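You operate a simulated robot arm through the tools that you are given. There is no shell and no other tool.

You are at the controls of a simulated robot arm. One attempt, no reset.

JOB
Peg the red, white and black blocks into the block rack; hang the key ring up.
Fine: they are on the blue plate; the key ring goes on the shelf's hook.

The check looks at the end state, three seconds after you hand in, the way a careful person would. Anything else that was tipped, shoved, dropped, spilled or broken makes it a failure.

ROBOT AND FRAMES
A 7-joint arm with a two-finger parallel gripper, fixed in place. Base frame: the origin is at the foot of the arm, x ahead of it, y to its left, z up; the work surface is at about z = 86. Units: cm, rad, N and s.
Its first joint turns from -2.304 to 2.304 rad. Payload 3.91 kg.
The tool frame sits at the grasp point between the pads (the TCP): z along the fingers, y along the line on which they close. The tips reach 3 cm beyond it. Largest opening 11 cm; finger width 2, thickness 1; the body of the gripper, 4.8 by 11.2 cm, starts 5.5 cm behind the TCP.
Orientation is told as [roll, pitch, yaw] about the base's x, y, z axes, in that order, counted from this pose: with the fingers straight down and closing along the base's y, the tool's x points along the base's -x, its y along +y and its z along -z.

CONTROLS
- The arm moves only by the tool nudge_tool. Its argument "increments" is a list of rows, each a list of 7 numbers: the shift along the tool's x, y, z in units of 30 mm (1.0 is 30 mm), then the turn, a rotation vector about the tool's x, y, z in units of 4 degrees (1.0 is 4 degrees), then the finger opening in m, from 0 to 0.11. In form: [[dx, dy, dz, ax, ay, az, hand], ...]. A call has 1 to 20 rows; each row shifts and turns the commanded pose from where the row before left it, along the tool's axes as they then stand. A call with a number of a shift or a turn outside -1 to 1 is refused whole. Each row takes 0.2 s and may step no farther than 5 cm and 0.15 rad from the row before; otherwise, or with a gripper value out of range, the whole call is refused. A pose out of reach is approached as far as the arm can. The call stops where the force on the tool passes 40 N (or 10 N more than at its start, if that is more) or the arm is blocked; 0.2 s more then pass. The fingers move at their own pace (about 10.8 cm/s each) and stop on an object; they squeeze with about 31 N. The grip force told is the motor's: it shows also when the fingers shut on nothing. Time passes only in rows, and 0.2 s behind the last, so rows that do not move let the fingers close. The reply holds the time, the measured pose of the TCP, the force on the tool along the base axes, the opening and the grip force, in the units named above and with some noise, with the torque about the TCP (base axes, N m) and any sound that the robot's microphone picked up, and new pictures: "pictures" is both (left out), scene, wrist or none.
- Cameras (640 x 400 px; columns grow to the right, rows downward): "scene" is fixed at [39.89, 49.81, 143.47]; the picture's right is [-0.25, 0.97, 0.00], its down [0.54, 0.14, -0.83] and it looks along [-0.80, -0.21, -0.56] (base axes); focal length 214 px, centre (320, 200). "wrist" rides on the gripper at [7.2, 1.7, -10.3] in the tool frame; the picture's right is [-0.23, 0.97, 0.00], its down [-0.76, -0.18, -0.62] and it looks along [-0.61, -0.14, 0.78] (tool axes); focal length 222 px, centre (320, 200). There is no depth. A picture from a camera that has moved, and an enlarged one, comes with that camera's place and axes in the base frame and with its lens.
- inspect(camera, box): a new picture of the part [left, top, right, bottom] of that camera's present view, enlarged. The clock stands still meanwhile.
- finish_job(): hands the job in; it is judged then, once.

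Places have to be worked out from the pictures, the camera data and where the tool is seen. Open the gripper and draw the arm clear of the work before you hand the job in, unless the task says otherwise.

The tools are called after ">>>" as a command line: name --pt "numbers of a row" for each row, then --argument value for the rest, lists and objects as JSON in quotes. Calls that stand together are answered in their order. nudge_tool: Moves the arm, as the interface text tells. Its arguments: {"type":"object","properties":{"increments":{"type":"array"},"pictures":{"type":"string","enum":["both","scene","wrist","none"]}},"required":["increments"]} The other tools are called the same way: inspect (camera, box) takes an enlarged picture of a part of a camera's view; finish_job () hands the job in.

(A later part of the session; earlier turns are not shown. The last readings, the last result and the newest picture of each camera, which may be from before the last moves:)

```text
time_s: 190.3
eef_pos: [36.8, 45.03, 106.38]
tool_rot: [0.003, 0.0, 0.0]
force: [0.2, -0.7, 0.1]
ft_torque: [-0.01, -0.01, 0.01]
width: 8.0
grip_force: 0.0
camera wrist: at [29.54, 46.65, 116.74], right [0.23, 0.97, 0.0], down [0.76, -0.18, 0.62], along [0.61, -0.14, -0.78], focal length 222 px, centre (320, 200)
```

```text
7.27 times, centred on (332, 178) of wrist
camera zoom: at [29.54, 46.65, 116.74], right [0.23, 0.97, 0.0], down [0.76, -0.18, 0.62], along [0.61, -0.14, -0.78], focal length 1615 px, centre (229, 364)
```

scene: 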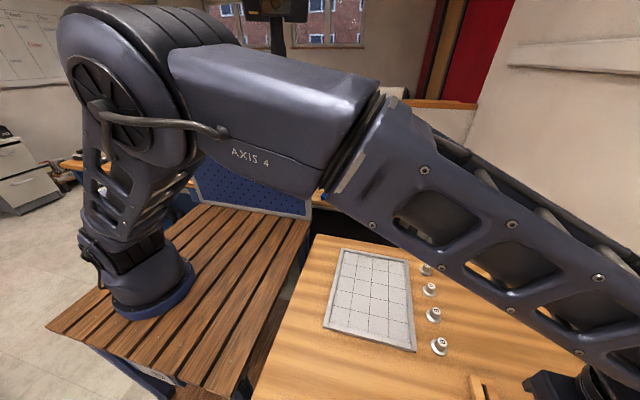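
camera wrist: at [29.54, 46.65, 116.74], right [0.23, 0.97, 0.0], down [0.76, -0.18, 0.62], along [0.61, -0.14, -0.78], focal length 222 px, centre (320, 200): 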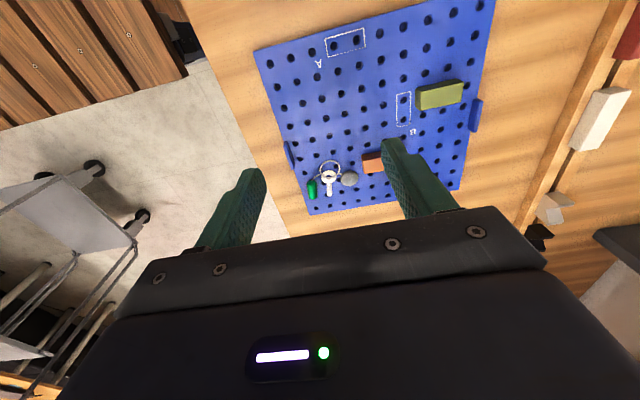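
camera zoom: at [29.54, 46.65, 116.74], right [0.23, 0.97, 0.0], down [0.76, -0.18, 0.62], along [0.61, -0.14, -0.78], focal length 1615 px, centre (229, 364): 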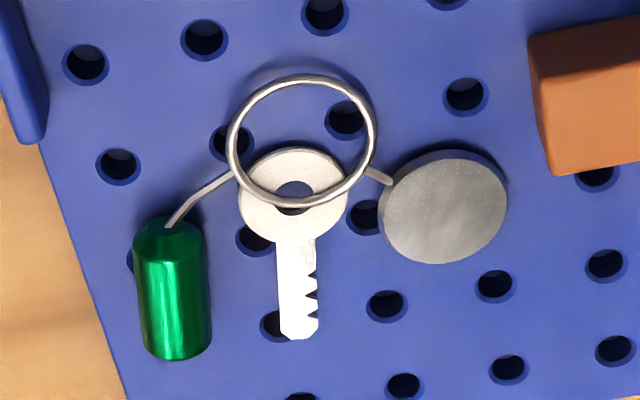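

The key ring looks like one rigid piece: a ring about 3 cm across with straight links to a green cylinder fob, a key and a disc. The fob, about 1.4 cm thick and near (49.5, 40.7), is the best thing to grip. I'll move above it and measure its axis.

>>> nudge_tool --pt "-1 -0.35 0 0 0 0 0.06" --pt "-1 -0.35 0 0 0 0 0.05" --pt "-1 -0.35 0 0 0 0 0.04" --pt "-1 -0.35 0.5 0 0 0 0.03" --pt "-0.15 0 0.8 0 0 0 0.03" --pt "0 0 0.8 0 0 0 0.03" --pt "0 0 0 0 0 0 0.03" --pictures "wrist"

>>> inspect --camera "wrist" --box '[260, 50, 400, 190]'

```text
time_s: 191.9
eef_pos: [49.23, 41.07, 100.08]
tool_rot: [0.002, -0.003, -0.001]
force: [0.8, 0.6, -0.3]
ft_torque: [0.0, 0.01, 0.0]
width: 3.0
grip_force: 0.1
camera wrist: at [41.99, 42.62, 110.47], right [0.23, 0.97, 0.0], down [0.76, -0.18, 0.62], along [0.61, -0.14, -0.78], focal length 222 px, centre (320, 200)
```

wrist: 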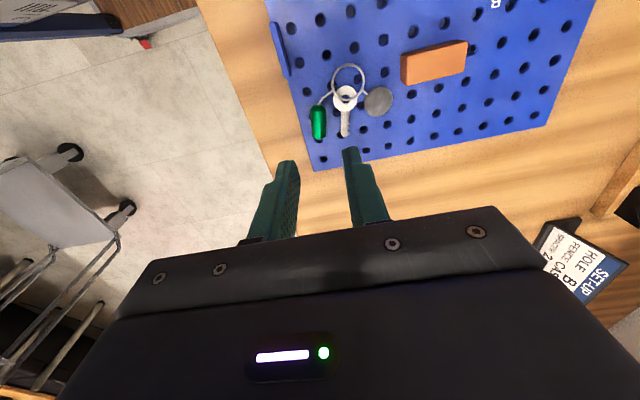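

```text
2.86 times, centred on (330, 120) of wrist
camera zoom: at [41.99, 42.62, 110.47], right [0.23, 0.97, 0.0], down [0.76, -0.18, 0.62], along [0.61, -0.14, -0.78], focal length 635 px, centre (291, 429)
```

zoom: 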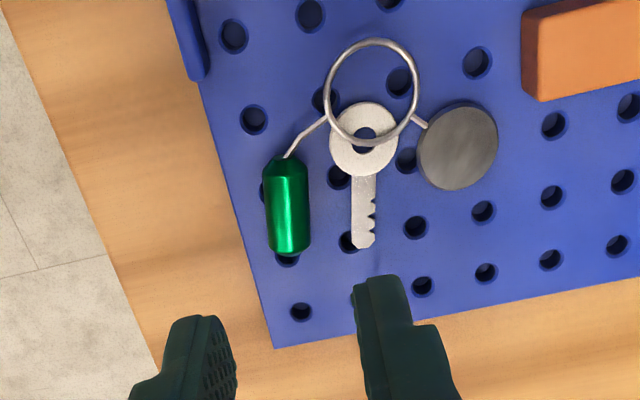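

The fob axis runs from (48.2, 40.9) to (51.3, 40.4), about −9°. I'll yaw by −9°, centre on (49.75, 40.65), narrow the opening to clear the key and go down to z≈93.

>>> nudge_tool --pt "-0.18 -0.13 0.3 0 0 0 0.024" --pt "0 0 0.5 0 0 1 0.024" --pt "0 0 0.5 0 0 1 0.024" --pt "0 0 0.5 0 0 0.25 0.024" --pt "0 0 0.5 0 0 0 0.024" --pt "0 0 0 0 0 0 0.024" --pictures "wrist"

>>> inspect --camera "wrist" --box '[250, 60, 410, 210]'

```text
time_s: 193.3
eef_pos: [49.8, 40.56, 93.36]
tool_rot: [0.003, 0.0, -0.158]
force: [0.1, -0.2, -0.5]
ft_torque: [-0.01, -0.01, 0.02]
width: 2.39
grip_force: 0.0
camera wrist: at [42.95, 43.26, 103.54], right [0.38, 0.93, 0.0], down [0.72, -0.3, 0.62], along [0.58, -0.23, -0.78], focal length 222 px, centre (320, 200)
```

wrist: 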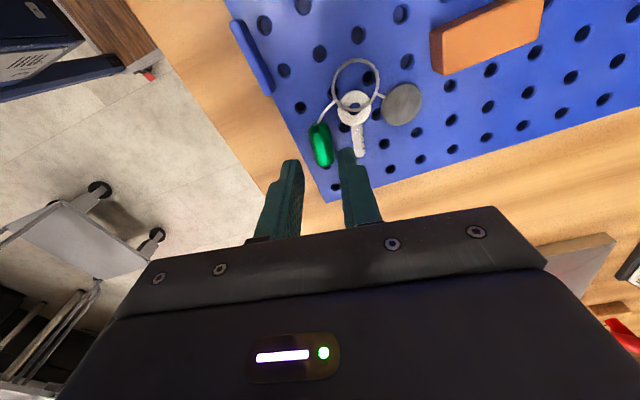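

```text
2.67 times, centred on (330, 135) of wrist
camera zoom: at [42.95, 43.26, 103.54], right [0.38, 0.93, 0.0], down [0.72, -0.3, 0.62], along [0.58, -0.23, -0.78], focal length 592 px, centre (293, 373)
```

zoom: 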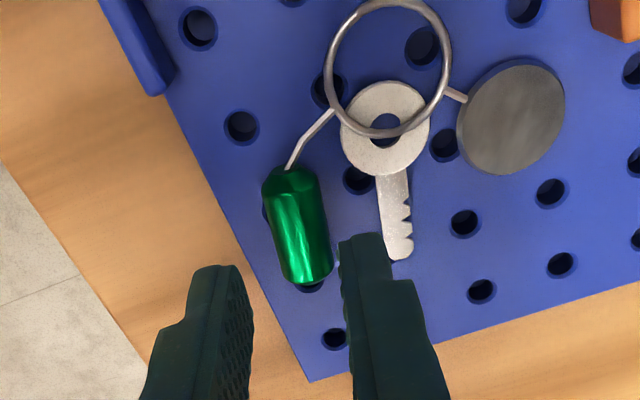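

The TCP axis sits right on the fob and the right finger will clear the key blade. I'll go down to z≈90.2 and close.

>>> nudge_tool --pt "0 0 0.5 0 0 0 0.024" --pt "0 0 0.35 0 0 0 0.024" --pt "0 0 0.17 0 0 0 0.024" --pt "0 0 0 0 0 0 0.024" --pictures "wrist"

>>> inspect --camera "wrist" --box '[250, 80, 410, 220]'

```text
time_s: 194.3
eef_pos: [49.83, 40.5, 89.98]
tool_rot: [0.001, -0.001, -0.156]
force: [0.7, 0.0, -0.8]
ft_torque: [-0.01, 0.0, 0.0]
width: 2.41
grip_force: 0.0
camera wrist: at [43.0, 43.29, 100.42], right [0.38, 0.93, 0.0], down [0.72, -0.3, 0.62], along [0.58, -0.23, -0.78], focal length 222 px, centre (320, 200)
```

wrist: 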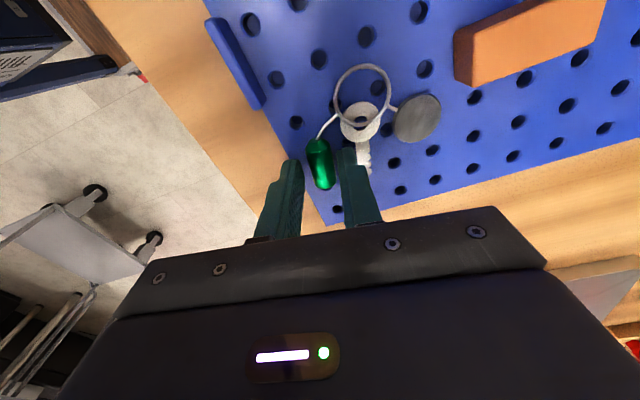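

```text
2.86 times, centred on (330, 150) of wrist
camera zoom: at [43.0, 43.29, 100.42], right [0.38, 0.93, 0.0], down [0.72, -0.3, 0.62], along [0.58, -0.23, -0.78], focal length 635 px, centre (291, 343)
```

zoom: 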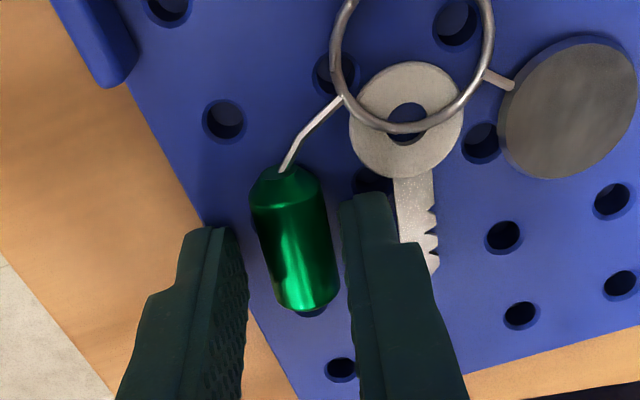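

The fingers are on both sides of the fob. I'll close and lift slowly to see how the key ring behaves.

>>> nudge_tool --pt "0 0 -0.03 0 0 0 0.012" --pt "0 0 0 0 0 0 0.0" --pt "0 0 0 0 0 0 0.0" --pt "0 0 0 0 0 0 0.0" --pt "0 0 -0.1 0 0 0 0.0" --pt "0 0 -0.2 0 0 0 0.0" --pt "0 0 -0.4 0 0 0 0.0" --pt "0 0 -0.5 0 0 0 0.0" --pt "0 0 0 0 0 0 0.0" --pictures "wrist"

>>> inspect --camera "wrist" --box '[250, 60, 430, 220]'

```text
time_s: 196.3
eef_pos: [49.82, 40.51, 94.03]
tool_rot: [0.003, -0.001, -0.156]
force: [-0.6, -0.3, -0.8]
ft_torque: [-0.03, -0.03, -0.02]
width: 1.43
grip_force: 30.7
camera wrist: at [42.97, 43.28, 104.24], right [0.38, 0.93, 0.0], down [0.72, -0.29, 0.62], along [0.58, -0.23, -0.78], focal length 222 px, centre (320, 200)
```

wrist: 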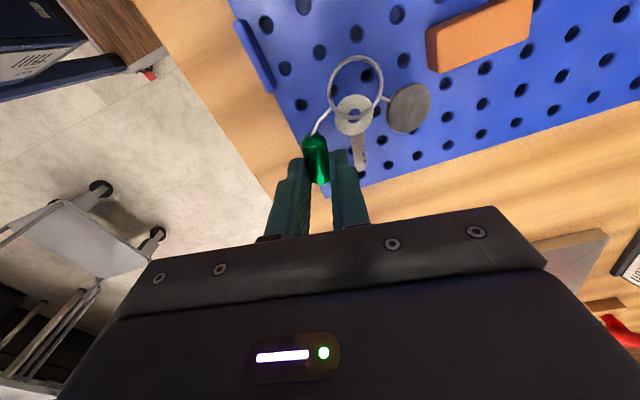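

```text
2.50 times, centred on (340, 140) of wrist
camera zoom: at [42.97, 43.28, 104.24], right [0.38, 0.93, 0.0], down [0.72, -0.29, 0.62], along [0.58, -0.23, -0.78], focal length 555 px, centre (270, 350)
```

zoom: 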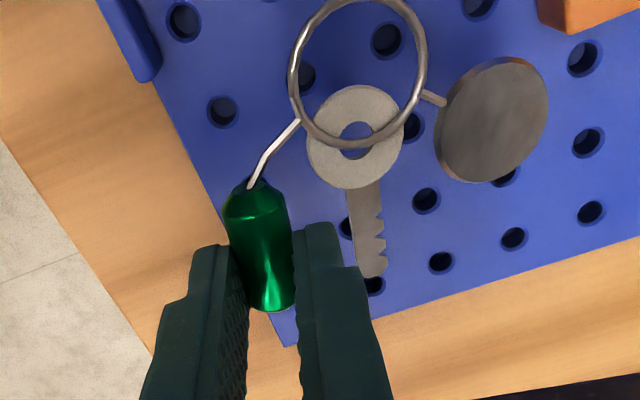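

The fob is held and the ring, key and disc are rising with it as one piece. I'll lift higher and check that it stays rigid.

>>> nudge_tool --pt "0 0 -1 0 0 0 0.0" --pt "0 0 -1 0 0 0 0.0" --pt "0 0 -1 0 0 0 0.0" --pt "0 0 -1 0 0 0 0.0" --pt "0 0 -1 0 0 0 0.0" --pt "0 0 -1 0 0 0 0.0" --pt "0 0 -1 0 0 0 0.0" --pt "0 0 0 0 0 0 0.0" --pt "0 0 0 0 0 0 0.0" --pictures "wrist"

>>> inspect --camera "wrist" --box '[250, 60, 430, 220]'

```text
time_s: 198.3
eef_pos: [49.87, 40.47, 114.87]
tool_rot: [0.0, -0.003, -0.158]
force: [0.2, 0.0, -1.2]
ft_torque: [-0.03, -0.04, -0.04]
width: 1.47
grip_force: 31.7
camera wrist: at [43.1, 43.14, 125.08], right [0.38, 0.93, 0.0], down [0.72, -0.3, 0.62], along [0.58, -0.23, -0.78], focal length 222 px, centre (320, 200)
```

wrist: 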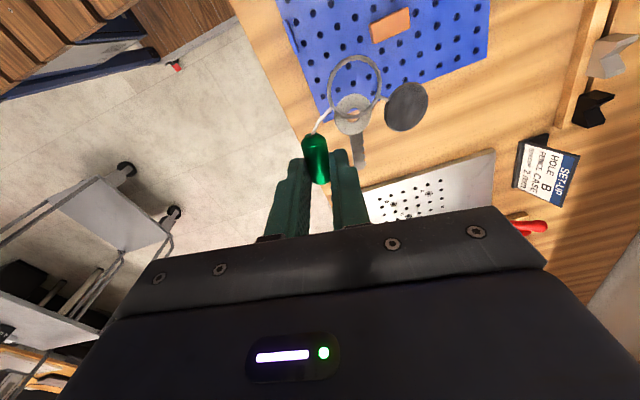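

```text
2.50 times, centred on (340, 140) of wrist
camera zoom: at [43.1, 43.14, 125.08], right [0.38, 0.93, 0.0], down [0.72, -0.3, 0.62], along [0.58, -0.23, -0.78], focal length 555 px, centre (270, 350)
```

zoom: 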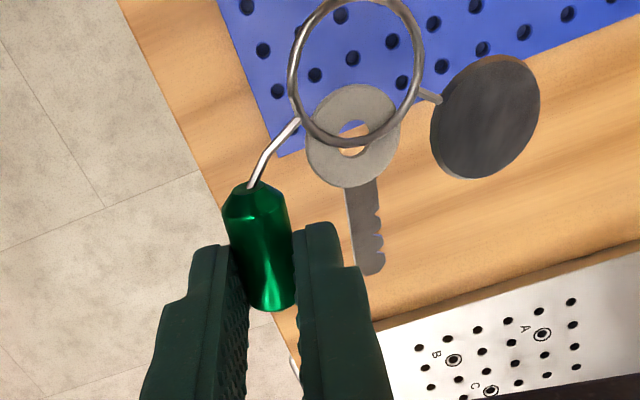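

It is rigid; the ring tilted about 13° in the grip but is stable. In the tool frame the ring centre is about (4.1, 2.9, 3.0). My plan is to yaw to −55°, then roll the tool 90° about base x so the fingers point at the shelf and the ring sits above the fob, facing the hook rod. First I'll move to open space near (70, 58).

>>> nudge_tool --pt "-0.71 0.85 0 0 0 0 0.0" --pt "-0.71 0.85 0 0 0 0 0.0" --pt "-0.71 0.85 0 0 0 0 0.0" --pt "-0.71 0.85 0 0 0 0 0.0" --pt "-0.71 0.85 0 0 0 0 0.0" --pt "-0.71 0.85 0 0 0 0 0.0" --pt "-0.71 0.85 0 0 0 0 0.0" --pt "-0.71 0.85 0 0 0 0 0.0" --pt "0 0 0 0 0 1 0.0" --pt "0 0 0 0 0 1 0.0" --pt "0 0 0 0 0 1 0.0" --pt "0 0 0 0 0 1 0.0" --pt "0 0 0 0 0 1 0.0" --pt "0 0 0 0 0 1 0.0" --pt "0 0 0 0 0 0 0.0" --pictures "none"

>>> nudge_tool --pt "0 0 0 0 0 1 0.0" --pt "0 0 0 0 0 1 0.0" --pt "0 0 0 0 0 1 0.0" --pt "0 0 0 0 0 1 0.0" --pt "0 0 0 0 0 1 0.0" --pt "0 0 0 0 0 0.4 0.0" --pt "0 0 0 0 0 0 0.0" --pictures "wrist"

```text
time_s: 201.5
eef_pos: [69.72, 58.02, 114.91]
tool_rot: [0.002, 0.001, -0.577]
force: [-0.3, -0.7, -0.4]
ft_torque: [-0.01, 0.0, 0.02]
width: 1.47
grip_force: 31.2
```

```text
time_s: 203.1
eef_pos: [69.77, 58.01, 114.89]
tool_rot: [0.002, 0.0, -0.953]
force: [0.7, 0.3, -1.6]
ft_torque: [0.0, 0.02, -0.01]
width: 1.44
grip_force: 31.3
camera wrist: at [67.01, 64.78, 125.21], right [0.93, 0.38, 0.0], down [0.3, -0.72, 0.62], along [0.24, -0.58, -0.78], focal length 222 px, centre (320, 200)
```

wrist: 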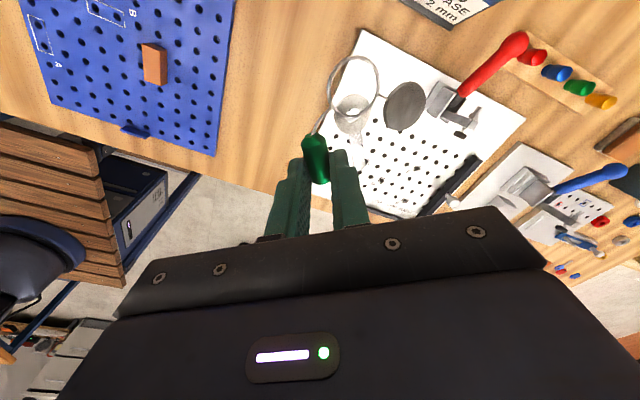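

I'll begin the roll about base x, 40° first.

>>> nudge_tool --pt "0 0 0 -0.578 0.816 0 0.0" --pt "0 0 0 -0.578 0.816 0 0.0" --pt "0 0 0 -0.578 0.816 0 0.0" --pt "0 0 0 -0.578 0.816 0 0.0" --pt "0 0 0 -0.578 0.816 0 0.0" --pt "0 0 0 -0.578 0.816 0 0.0" --pt "0 0 0 -0.578 0.816 0 0.0" --pt "0 0 0 -0.578 0.816 0 0.0" --pt "0 0 0 -0.578 0.816 0 0.0" --pt "0 0 0 -0.578 0.816 0 0.0" --pt "0 0 0 0 0 0 0.0" --pictures "both"

```text
time_s: 205.5
eef_pos: [69.72, 57.97, 114.74]
tool_rot: [0.454, 0.551, -0.822]
force: [0.4, -0.1, -1.3]
ft_torque: [-0.03, 0.04, 0.02]
width: 1.45
grip_force: 31.3
camera wrist: at [67.0, 56.54, 127.16], right [0.93, 0.29, 0.24], down [0.3, -0.95, 0.01], along [0.24, 0.06, -0.97], focal length 222 px, centre (320, 200)
```

scene: 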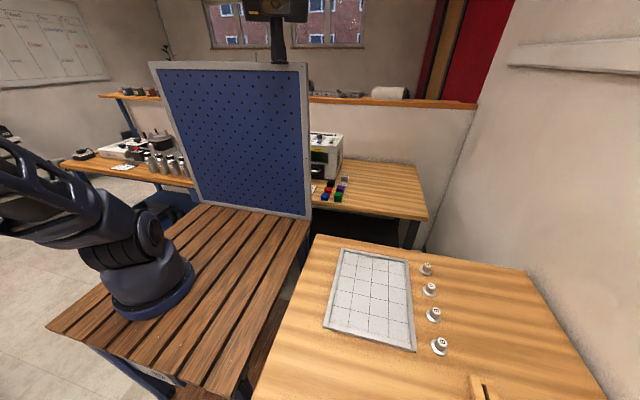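
wrist: 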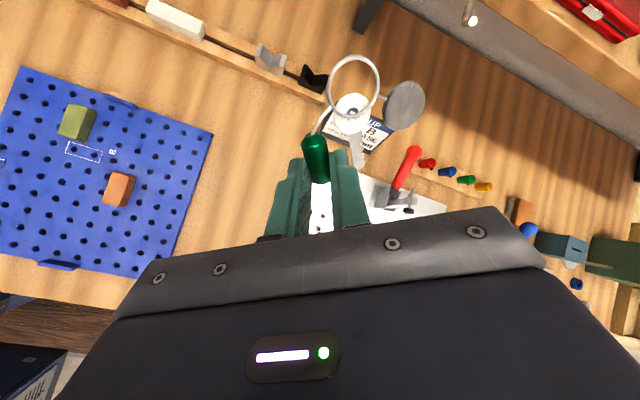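

The rotation is going well and the hook is visible at the top right. I'll complete the roll to 90°.

>>> nudge_tool --pt "0 0 0 -0.578 0.816 0 0.0" --pt "0 0 0 -0.578 0.816 0 0.0" --pt "0 0 0 -0.578 0.816 0 0.0" --pt "0 0 0 -0.578 0.816 0 0.0" --pt "0 0 0 -0.578 0.816 0 0.0" --pt "0 0 0 -0.578 0.816 0 0.0" --pt "0 0 0 -0.578 0.816 0 0.0" --pt "0 0 0 -0.578 0.816 0 0.0" --pt "0 0 0 -0.578 0.816 0 0.0" --pt "0 0 0 -0.578 0.816 0 0.0" --pt "0 0 0 -0.578 0.816 0 0.0" --pt "0 0 0 -0.578 0.816 0 0.0" --pt "0 0 0 -0.289 0.408 0 0.0" --pt "0 0 0 0 0 0 0.0" --pictures "wrist"

>>> inspect --camera "wrist" --box '[280, 20, 480, 200]'

```text
time_s: 208.5
eef_pos: [69.69, 57.96, 114.96]
tool_rot: [1.571, 0.953, 0.003]
force: [0.1, -0.1, -0.8]
ft_torque: [-0.03, 0.0, 0.0]
width: 1.45
grip_force: 31.3
camera wrist: at [67.06, 47.59, 121.73], right [0.93, 0.0, 0.38], down [0.3, -0.62, -0.72], along [0.23, 0.78, -0.58], focal length 222 px, centre (320, 200)
```

wrist: 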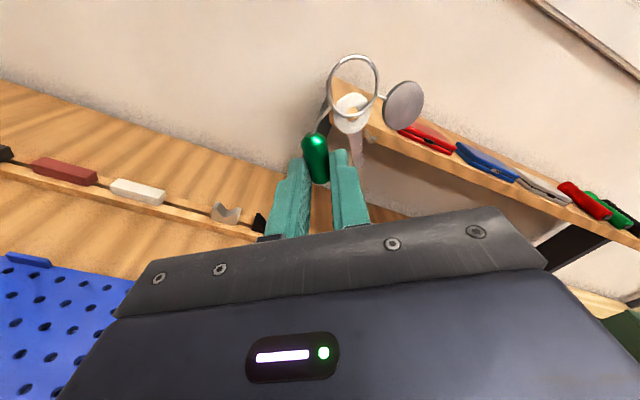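

```text
2.22 times, centred on (380, 110) of wrist
camera zoom: at [67.06, 47.59, 121.73], right [0.93, 0.0, 0.38], down [0.3, -0.62, -0.72], along [0.23, 0.78, -0.58], focal length 494 px, centre (187, 400)
```

zoom: 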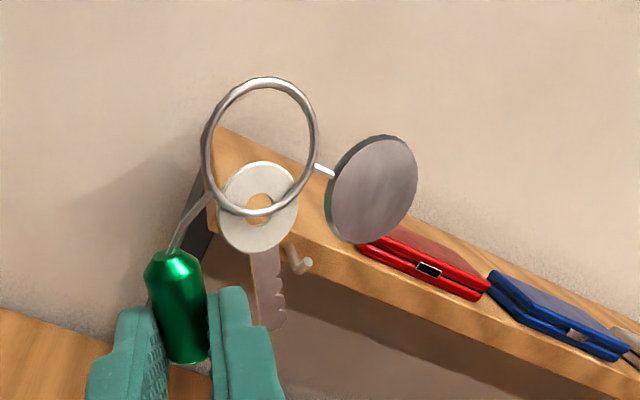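

This gives a good upright view. Measuring here, the hook tip is at (77.1, 72.9, 114.3) and the rod root at (77.1, 77.2, 113.4), which agrees with before. The key head fills the lower part of the ring, so I'll aim the hook through its upper opening. Now to a pre-approach point in front of the tip.

>>> nudge_tool --pt "-0.646 0.138 0.2 0 0 0 0.0" --pt "-0.646 0.138 0.2 0 0 0 0.0" --pt "-0.646 0.138 0.2 0 0 0 0.0" --pt "-0.646 0.138 0.2 0 0 0 0.0" --pt "-0.646 0.138 0.2 0 0 0 0.0" --pt "0 0 0.7 0 0 0 0.0" --pt "0 0 0.6 0 0 0 0.0" --pt "0 0 0 0 0 0 0.0" --pictures "wrist"

>>> inspect --camera "wrist" --box '[290, 20, 430, 180]'

```text
time_s: 210.3
eef_pos: [76.95, 64.78, 108.01]
tool_rot: [1.57, 0.953, 0.002]
force: [0.6, -0.3, -1.3]
ft_torque: [-0.03, -0.02, -0.04]
width: 1.46
grip_force: 31.4
camera wrist: at [74.27, 54.47, 114.9], right [0.93, 0.0, 0.38], down [0.3, -0.62, -0.72], along [0.23, 0.78, -0.58], focal length 222 px, centre (320, 200)
```

wrist: 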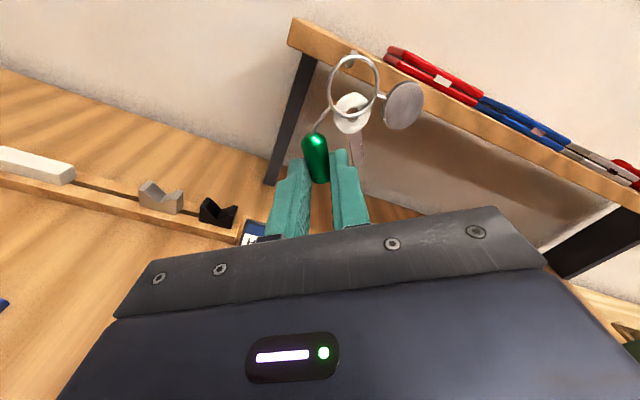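

```text
2.50 times, centred on (360, 100) of wrist
camera zoom: at [74.27, 54.47, 114.9], right [0.93, 0.0, 0.38], down [0.3, -0.62, -0.72], along [0.23, 0.78, -0.58], focal length 555 px, centre (220, 450)
```

zoom: 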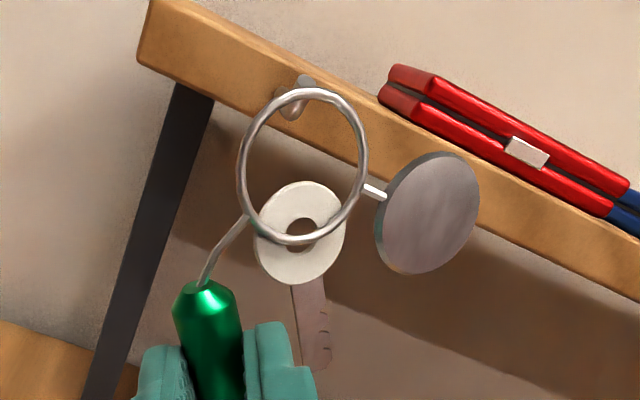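

The hook, ring and key head now show together. The tip turns up about 1 cm, so a straight push through the ring would be tight. Instead I'll tilt the ring about 45°, drop it over the upturned tip from above, then slide it along the rod. First I'll roll back 30°, then raise.

>>> nudge_tool --pt "0 0 0 0.578 -0.816 0 0.0" --pt "0 0 0 0.578 -0.816 0 0.0" --pt "0 0 0 0.578 -0.816 0 0.0" --pt "0 0 0 0.578 -0.816 0 0.0" --pt "0 0 0 0.578 -0.816 0 0.0" --pt "0 0 0 0.578 -0.816 0 0.0" --pt "0 0 0 0.578 -0.816 0 0.0" --pt "0 0 0 0.289 -0.408 0 0.0" --pt "0.62 0.44 -0.44 0 0 0 0.0" --pt "0.62 0.44 -0.44 0 0 0 0.0" --pt "0 0 0 0 0 0 0.0" --pictures "wrist"

>>> inspect --camera "wrist" --box '[280, 20, 440, 180]'

```text
time_s: 212.7
eef_pos: [77.04, 64.93, 113.32]
tool_rot: [0.787, 0.782, -0.613]
force: [0.4, -0.3, -1.0]
ft_torque: [-0.01, 0.0, 0.0]
width: 1.44
grip_force: 31.5
camera wrist: at [74.34, 59.34, 124.44], right [0.93, 0.19, 0.33], down [0.3, -0.9, -0.32], along [0.24, 0.39, -0.89], focal length 222 px, centre (320, 200)
```

wrist: 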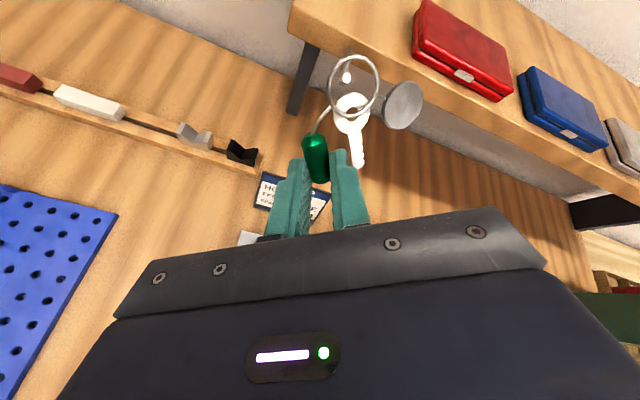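

```text
2.50 times, centred on (360, 100) of wrist
camera zoom: at [74.34, 59.34, 124.44], right [0.93, 0.19, 0.33], down [0.3, -0.9, -0.32], along [0.24, 0.39, -0.89], focal length 555 px, centre (220, 450)
```

zoom: 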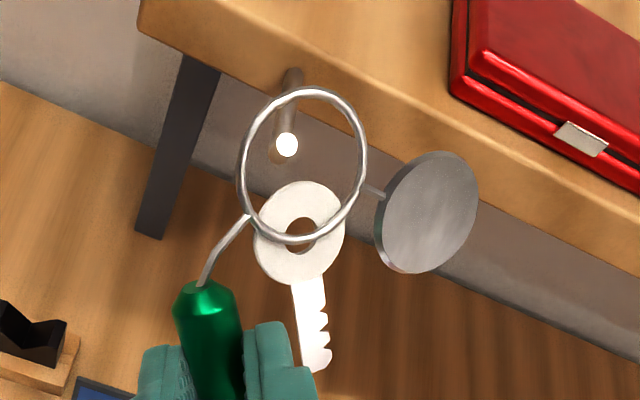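

The white tip is visible through the ring's opening, and my model predicts its pixel position exactly. I'll move forward 2.1 cm at this height so the opening is directly above the tip, then check.

>>> nudge_tool --pt "0.11 0.098 0.32 0 0 0 0.0" --pt "0.109 0.098 0.32 0 0 0 0.0" --pt "0 0 0 0 0 0 0.0" --pictures "wrist"

>>> inspect --camera "wrist" --box '[280, 20, 440, 180]'

```text
time_s: 213.5
eef_pos: [77.11, 67.13, 113.18]
tool_rot: [0.787, 0.783, -0.613]
force: [0.7, 0.1, -0.7]
ft_torque: [-0.05, 0.0, -0.02]
width: 1.43
grip_force: 30.7
camera wrist: at [74.45, 61.5, 124.28], right [0.93, 0.19, 0.33], down [0.3, -0.9, -0.32], along [0.24, 0.39, -0.89], focal length 222 px, centre (320, 200)
```

wrist: 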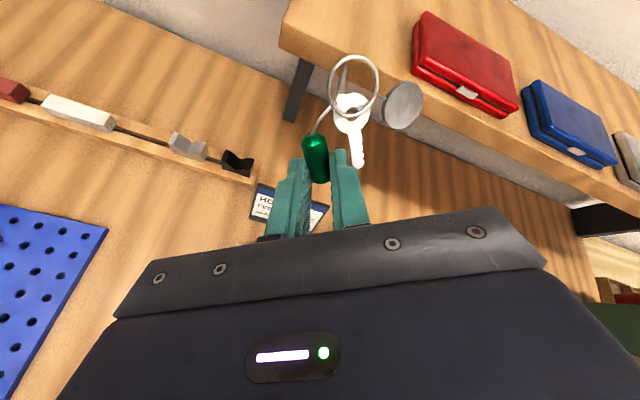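

```text
2.50 times, centred on (360, 100) of wrist
camera zoom: at [74.45, 61.5, 124.28], right [0.93, 0.19, 0.33], down [0.3, -0.9, -0.32], along [0.24, 0.39, -0.89], focal length 555 px, centre (220, 450)
```

zoom: 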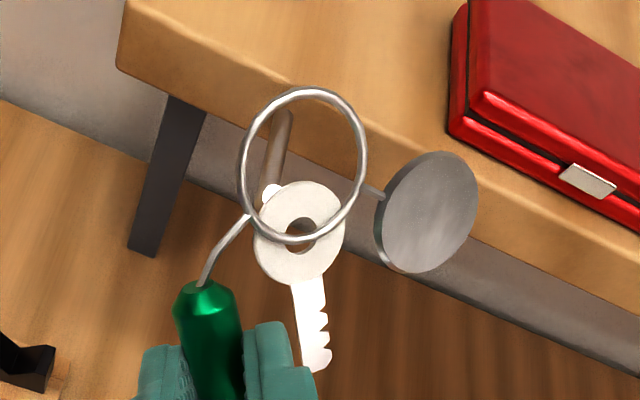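

The prediction says lowering 1.6 cm brings the tip through the centre of the opening. I'll lower 1.2 cm first and verify.

>>> nudge_tool --pt "-0.141 -0.1 0.1 0 0 0 0.0" --pt "-0.141 -0.1 0.1 0 0 0 0.0" --pt "0 0 0 0 0 0 0.0" --pictures "wrist"

>>> inspect --camera "wrist" --box '[280, 20, 440, 180]'

```text
time_s: 214.3
eef_pos: [77.34, 66.95, 112.17]
tool_rot: [0.786, 0.784, -0.612]
force: [-0.3, -0.1, -0.5]
ft_torque: [-0.05, 0.04, -0.02]
width: 1.46
grip_force: 31.0
camera wrist: at [74.44, 61.47, 123.15], right [0.93, 0.19, 0.33], down [0.3, -0.9, -0.32], along [0.24, 0.39, -0.89], focal length 222 px, centre (320, 200)
```

wrist: 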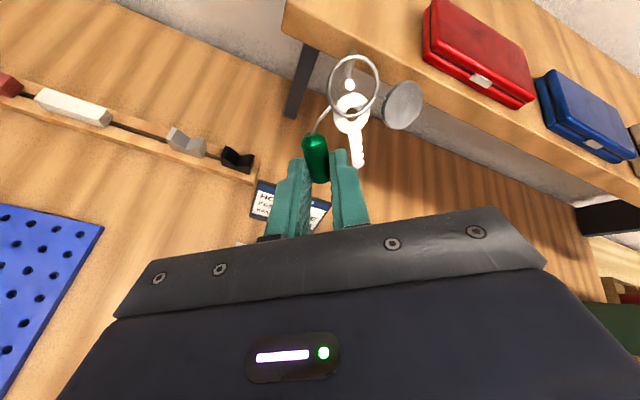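

```text
2.50 times, centred on (360, 100) of wrist
camera zoom: at [74.44, 61.47, 123.15], right [0.93, 0.19, 0.33], down [0.3, -0.9, -0.32], along [0.24, 0.39, -0.89], focal length 555 px, centre (220, 450)
```

zoom: 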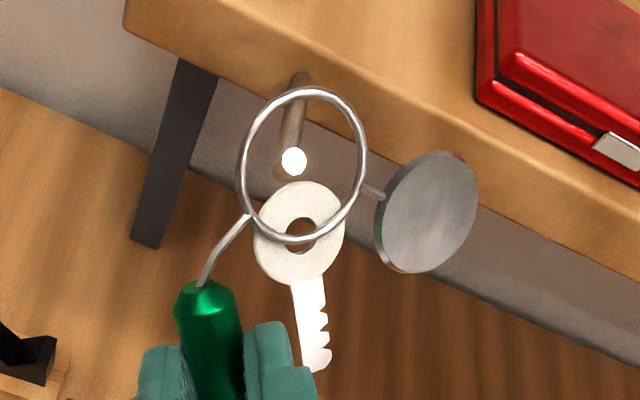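

The tip is well inside the opening. I'll lower another 0.8 cm.

>>> nudge_tool --pt "-0.094 -0.067 0.067 0 0 0 0.0" --pt "-0.094 -0.067 0.067 0 0 0 0.0" --pt "0 0 0 0 0 0 0.0" --pictures "wrist"

>>> inspect --camera "wrist" --box '[300, 30, 420, 150]'

```text
time_s: 215.1
eef_pos: [77.03, 67.1, 111.25]
tool_rot: [0.786, 0.784, -0.61]
force: [-0.6, 0.0, -1.8]
ft_torque: [-0.03, 0.01, 0.0]
width: 1.48
grip_force: 31.0
camera wrist: at [74.39, 61.47, 122.36], right [0.93, 0.19, 0.33], down [0.3, -0.9, -0.32], along [0.24, 0.39, -0.89], focal length 222 px, centre (320, 200)
```

wrist: 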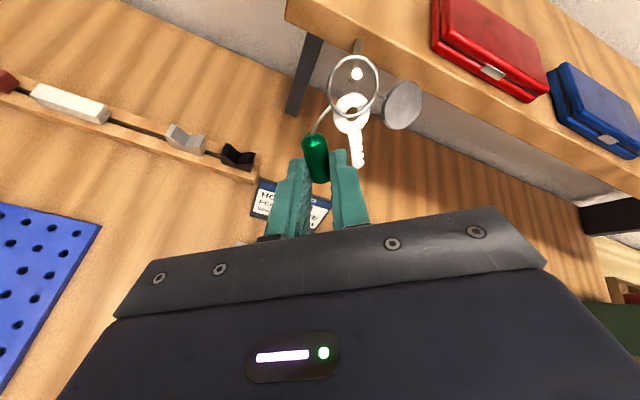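

```text
3.33 times, centred on (360, 90) of wrist
camera zoom: at [74.39, 61.47, 122.36], right [0.93, 0.19, 0.33], down [0.3, -0.9, -0.32], along [0.24, 0.39, -0.89], focal length 740 px, centre (187, 567)
```

zoom: 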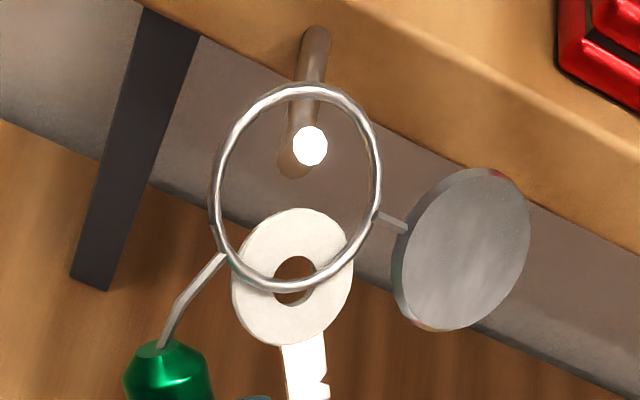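

The tip is about level with the ring plane and the ring's far side is still above the rod. I'll lower 0.6 cm more so the tip clearly comes through.

>>> nudge_tool --pt "-0.07 -0.05 0.05 0 0 0 0.0" --pt "-0.07 -0.05 0.05 0 0 0 0.0" --pt "0 0 0 0 0 0 0.0" --pictures "wrist"

>>> inspect --camera "wrist" --box '[300, 30, 420, 150]'

```text
time_s: 215.9
eef_pos: [77.0, 67.01, 110.72]
tool_rot: [0.79, 0.784, -0.609]
force: [-1.6, 13.7, 14.5]
ft_torque: [0.42, -0.04, 0.09]
width: 1.46
grip_force: 30.9
camera wrist: at [74.25, 61.49, 121.9], right [0.92, 0.19, 0.33], down [0.3, -0.9, -0.32], along [0.24, 0.39, -0.89], focal length 222 px, centre (320, 200)
```

wrist: 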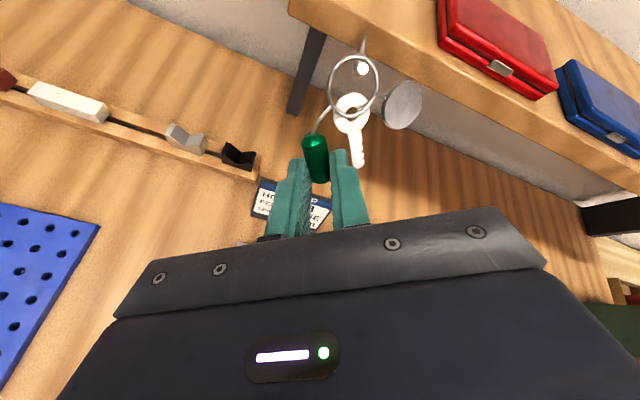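

```text
3.33 times, centred on (360, 90) of wrist
camera zoom: at [74.25, 61.49, 121.9], right [0.92, 0.19, 0.33], down [0.3, -0.9, -0.32], along [0.24, 0.39, -0.89], focal length 740 px, centre (187, 567)
```

zoom: 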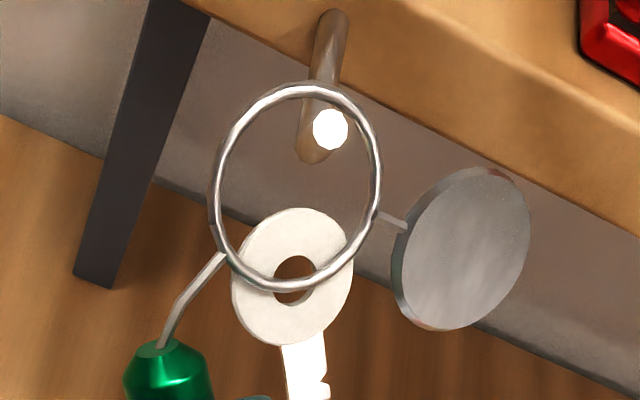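

There's a light contact of about 20 N up and toward the shelf: the ring's top wire is resting on the rod just behind the upturned tip, which is what I want. I'll ease up 0.3 cm and slide along the rod toward the shelf.

>>> nudge_tool --pt "0.059 0.042 -0.042 0 0 0 0.0" --pt "0.09 0.065 0.13 0 0 0 0.0" --pt "0.09 0.065 0.13 0 0 0 0.0" --pt "0 0 0 0 0 0 0.0" --pictures "wrist"

>>> inspect --camera "wrist" --box '[300, 30, 420, 150]'

```text
time_s: 216.9
eef_pos: [77.16, 67.93, 110.95]
tool_rot: [0.787, 0.783, -0.612]
force: [-0.5, 0.8, -1.3]
ft_torque: [-0.03, -0.03, -0.02]
width: 1.44
grip_force: 30.8
camera wrist: at [74.36, 62.37, 122.14], right [0.93, 0.19, 0.33], down [0.3, -0.9, -0.32], along [0.24, 0.39, -0.89], focal length 222 px, centre (320, 200)
```

wrist: 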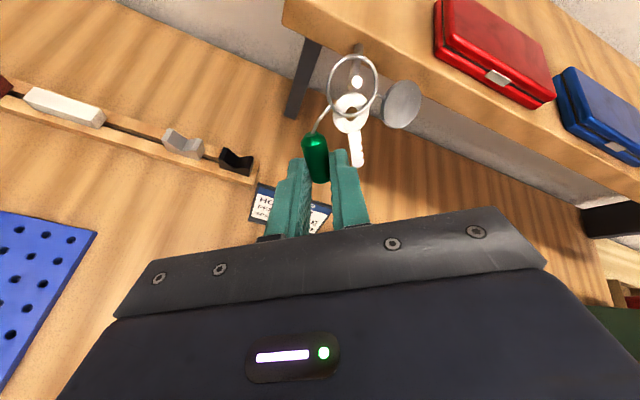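

```text
3.33 times, centred on (360, 90) of wrist
camera zoom: at [74.36, 62.37, 122.14], right [0.93, 0.19, 0.33], down [0.3, -0.9, -0.32], along [0.24, 0.39, -0.89], focal length 740 px, centre (187, 567)
```

zoom: 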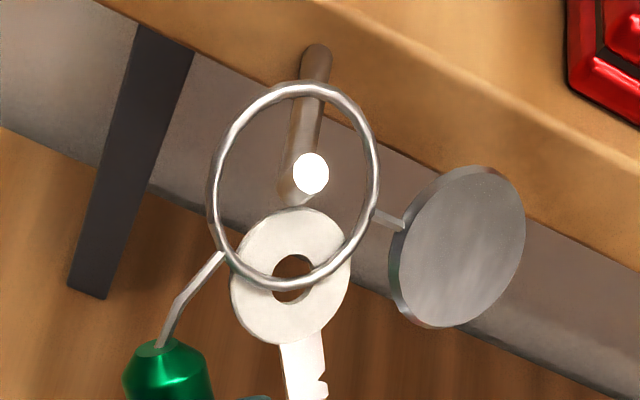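

The ring now hangs around the rod with the tip inside it and no force. I'll slide another 0.8 cm toward the shelf and lower slightly so the ring rests on the rod.

>>> nudge_tool --pt "0.025 0.018 0.137 0 0 0 0.0" --pt "0.025 0.018 0.137 0 0 0 0.0" --pt "0 0 0 0 0 0 0.0" --pictures "wrist"

>>> inspect --camera "wrist" --box '[300, 30, 420, 150]'

```text
time_s: 217.7
eef_pos: [77.18, 68.84, 110.79]
tool_rot: [0.786, 0.783, -0.611]
force: [0.2, 0.2, -1.1]
ft_torque: [-0.06, 0.02, 0.0]
width: 1.44
grip_force: 30.9
camera wrist: at [74.37, 63.24, 121.91], right [0.93, 0.19, 0.33], down [0.3, -0.9, -0.32], along [0.24, 0.39, -0.89], focal length 222 px, centre (320, 200)
```

wrist: 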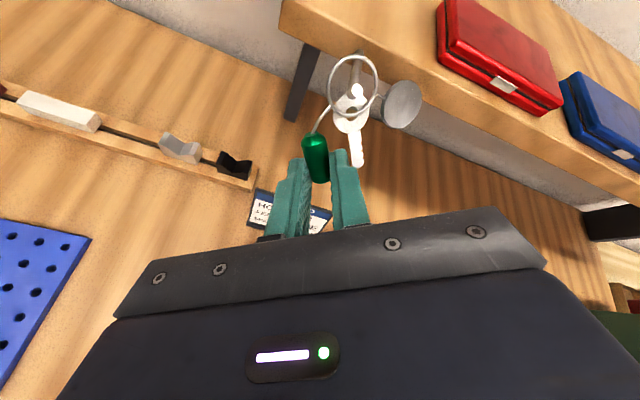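

```text
3.33 times, centred on (360, 90) of wrist
camera zoom: at [74.37, 63.24, 121.91], right [0.93, 0.19, 0.33], down [0.3, -0.9, -0.32], along [0.24, 0.39, -0.89], focal length 740 px, centre (187, 567)
```

zoom: 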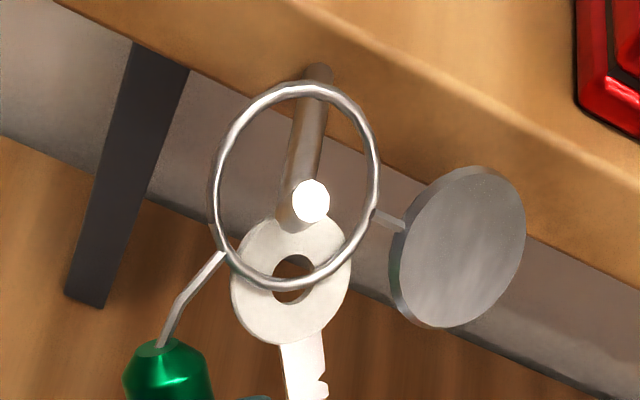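

The hook now passes in front of the key head and under the ring's top wire, so it's threaded. I'll lower gently until the wire rests on the rod.

>>> nudge_tool --pt "-0.047 -0.033 0.033 0 0 0 0.0" --pt "-0.047 -0.033 0.033 0 0 0 0.0" --pt "0 0 0 0 0 0 0.0" --pictures "none"

>>> nudge_tool --pt "-0.047 -0.033 0.033 0 0 0 0.0" --pt "0 0 0 0 0 0 0.0" --pictures "wrist"

>>> inspect --camera "wrist" --box '[300, 30, 420, 150]'

```text
time_s: 218.5
eef_pos: [77.03, 68.85, 110.46]
tool_rot: [0.788, 0.784, -0.613]
force: [0.7, 0.5, -1.3]
ft_torque: [-0.03, 0.05, 0.0]
width: 1.45
grip_force: 31.1
```

```text
time_s: 219.1
eef_pos: [77.05, 68.81, 110.27]
tool_rot: [0.789, 0.782, -0.611]
force: [0.9, 3.6, 5.2]
ft_torque: [0.29, 0.02, -0.03]
width: 1.46
grip_force: 31.2
camera wrist: at [74.33, 63.22, 121.48], right [0.93, 0.19, 0.33], down [0.3, -0.9, -0.32], along [0.24, 0.39, -0.89], focal length 222 px, centre (320, 200)
```

wrist: 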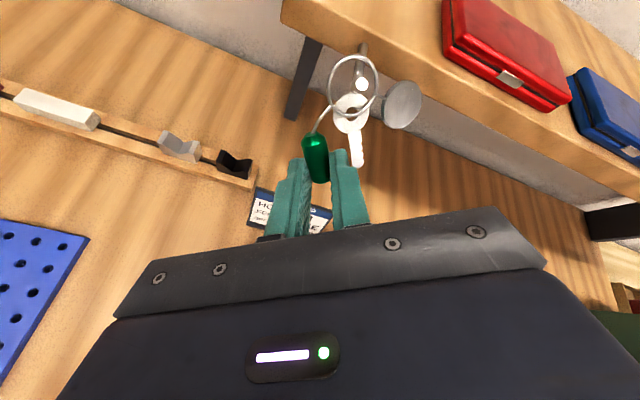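

```text
3.33 times, centred on (360, 90) of wrist
camera zoom: at [74.33, 63.22, 121.48], right [0.93, 0.19, 0.33], down [0.3, -0.9, -0.32], along [0.24, 0.39, -0.89], focal length 740 px, centre (187, 567)
```

zoom: 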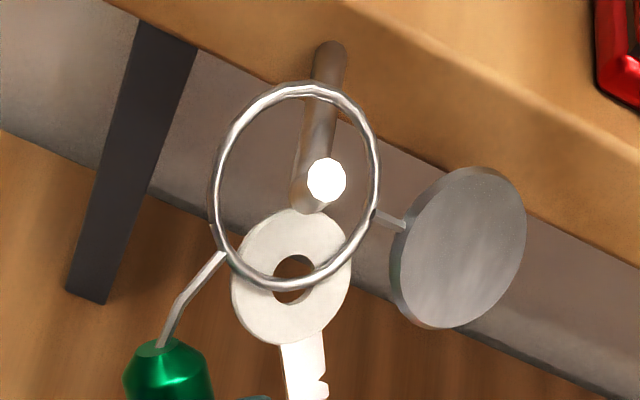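

The ring wire now rests on the rod with about 5 N. To avoid a big swing on release, I'll roll the tool 30° about the contact point so the ring hangs close to vertical, in two halves with a force check.

>>> nudge_tool --pt "-0.0543 -0.0387 0.138 -0.578 0.816 0 0.0" --pt "-0.0543 -0.0387 0.138 -0.578 0.816 0 0.0" --pt "-0.0543 -0.0387 0.138 -0.578 0.816 0 0.0" --pt "-0.0543 -0.0387 0.138 -0.578 0.816 0 0.0" --pt "0 0 0 0 0 0 0.0" --pictures "wrist"

>>> inspect --camera "wrist" --box '[300, 30, 420, 150]'

```text
time_s: 220.3
eef_pos: [77.07, 70.02, 108.77]
tool_rot: [1.165, 0.912, -0.325]
force: [-1.0, 0.1, 0.6]
ft_torque: [0.07, 0.0, 0.1]
width: 1.46
grip_force: 30.9
camera wrist: at [74.34, 61.57, 117.94], right [0.93, 0.09, 0.37], down [0.3, -0.78, -0.55], along [0.24, 0.62, -0.75], focal length 222 px, centre (320, 200)
```

wrist: 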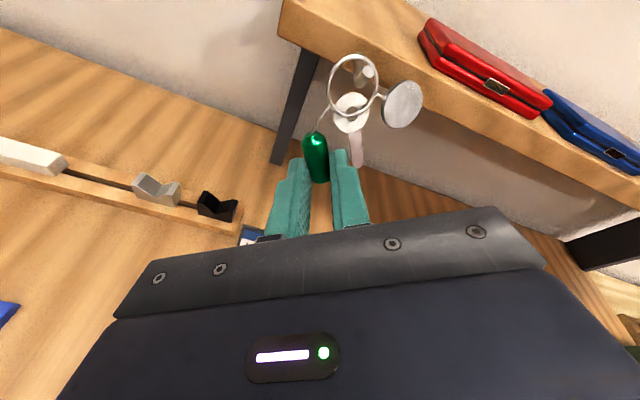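

```text
3.33 times, centred on (360, 90) of wrist
camera zoom: at [74.34, 61.57, 117.94], right [0.93, 0.09, 0.37], down [0.3, -0.78, -0.55], along [0.24, 0.62, -0.75], focal length 740 px, centre (187, 567)
```

zoom: 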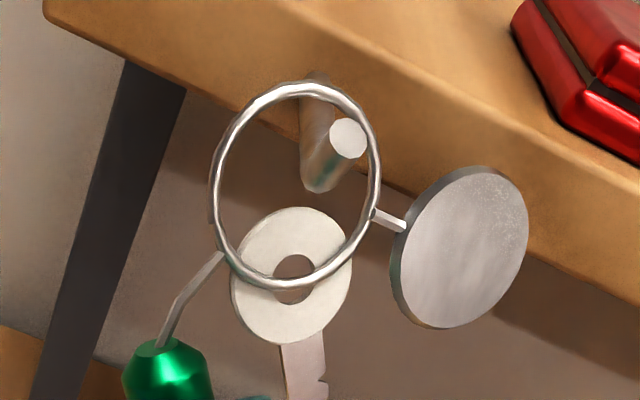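

Forces stay small and the hook is still through the ring. I'll finish the roll.

>>> nudge_tool --pt "-0.0543 -0.0387 0.138 -0.578 0.816 0 0.0" --pt "-0.0543 -0.0387 0.138 -0.578 0.816 0 0.0" --pt "-0.0543 -0.0387 0.138 -0.578 0.816 0 0.0" --pt "-0.027 -0.019 0.069 -0.289 0.408 0 0.0" --pt "0 0 0 0 0 0 0.0" --pictures "wrist"

>>> inspect --camera "wrist" --box '[290, 30, 430, 190]'

```text
time_s: 221.5
eef_pos: [76.92, 71.32, 107.86]
tool_rot: [1.571, 0.954, 0.002]
force: [-0.9, -0.1, -1.4]
ft_torque: [-0.05, 0.02, 0.0]
width: 1.44
grip_force: 30.9
camera wrist: at [74.27, 60.92, 114.8], right [0.93, 0.0, 0.38], down [0.3, -0.62, -0.72], along [0.23, 0.78, -0.58], focal length 222 px, centre (320, 200)
```

wrist: 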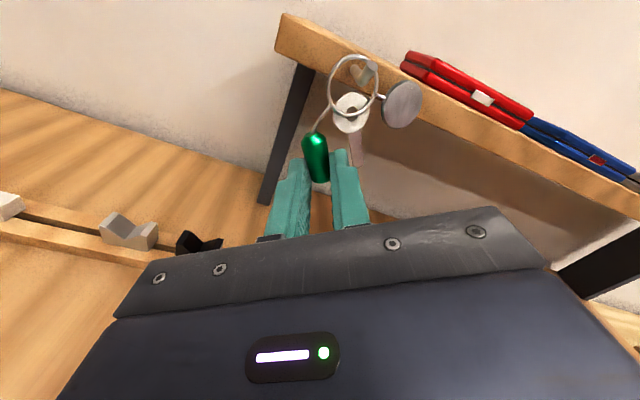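

```text
2.50 times, centred on (360, 110) of wrist
camera zoom: at [74.27, 60.92, 114.8], right [0.93, 0.0, 0.38], down [0.3, -0.62, -0.72], along [0.23, 0.78, -0.58], focal length 555 px, centre (220, 425)
```

zoom: 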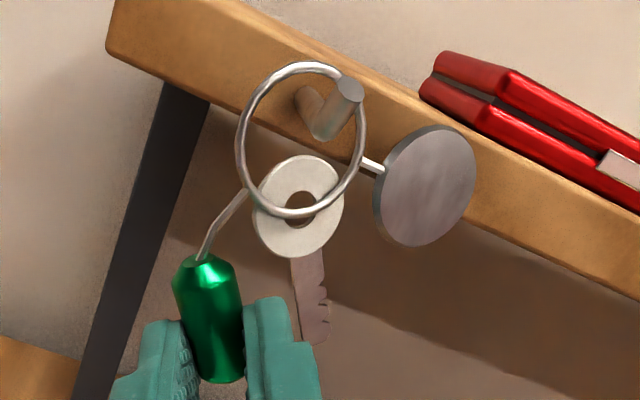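

The tip clearly passes in front of the ring and the rod goes through it. I'll lower gently to rest the weight on the rod before opening.

>>> nudge_tool --pt "-0.054 -0.039 0 0 0 0 0.0" --pt "-0.041 -0.029 0 0 0 0 0.0" --pt "0 0 0 0 0 0 0.0" --pictures "none"

>>> nudge_tool --pt "-0.041 -0.029 0 0 0 0 0.0" --pt "0 0 0 0 0 0 0.0" --pictures "wrist"

>>> inspect --camera "wrist" --box '[290, 30, 430, 190]'

```text
time_s: 222.3
eef_pos: [77.24, 71.28, 107.74]
tool_rot: [1.571, 0.954, 0.003]
force: [-0.7, 1.1, 3.3]
ft_torque: [0.01, 0.01, -0.01]
width: 1.45
grip_force: 30.7
```

```text
time_s: 222.9
eef_pos: [76.88, 71.28, 107.66]
tool_rot: [1.573, 0.95, 0.007]
force: [3.6, 3.0, 18.3]
ft_torque: [0.54, 0.22, -0.09]
width: 1.47
grip_force: 31.2
camera wrist: at [74.26, 60.84, 114.51], right [0.93, 0.0, 0.38], down [0.3, -0.62, -0.72], along [0.24, 0.78, -0.57], focal length 222 px, centre (320, 200)
```

wrist: 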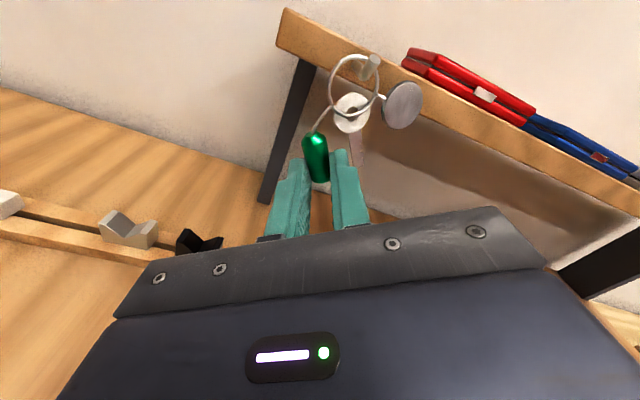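

```text
2.50 times, centred on (360, 110) of wrist
camera zoom: at [74.26, 60.84, 114.51], right [0.93, 0.0, 0.38], down [0.3, -0.62, -0.72], along [0.24, 0.78, -0.57], focal length 555 px, centre (220, 425)
```

zoom: 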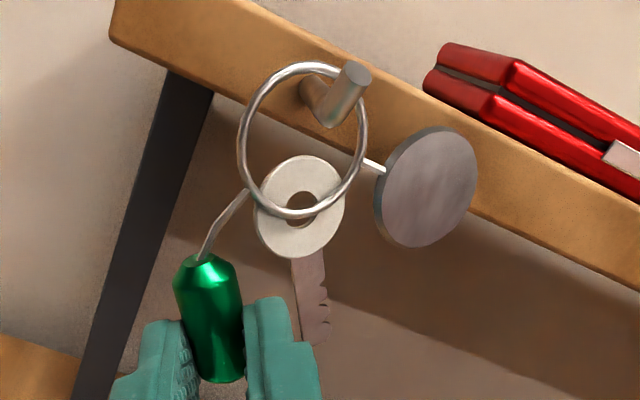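

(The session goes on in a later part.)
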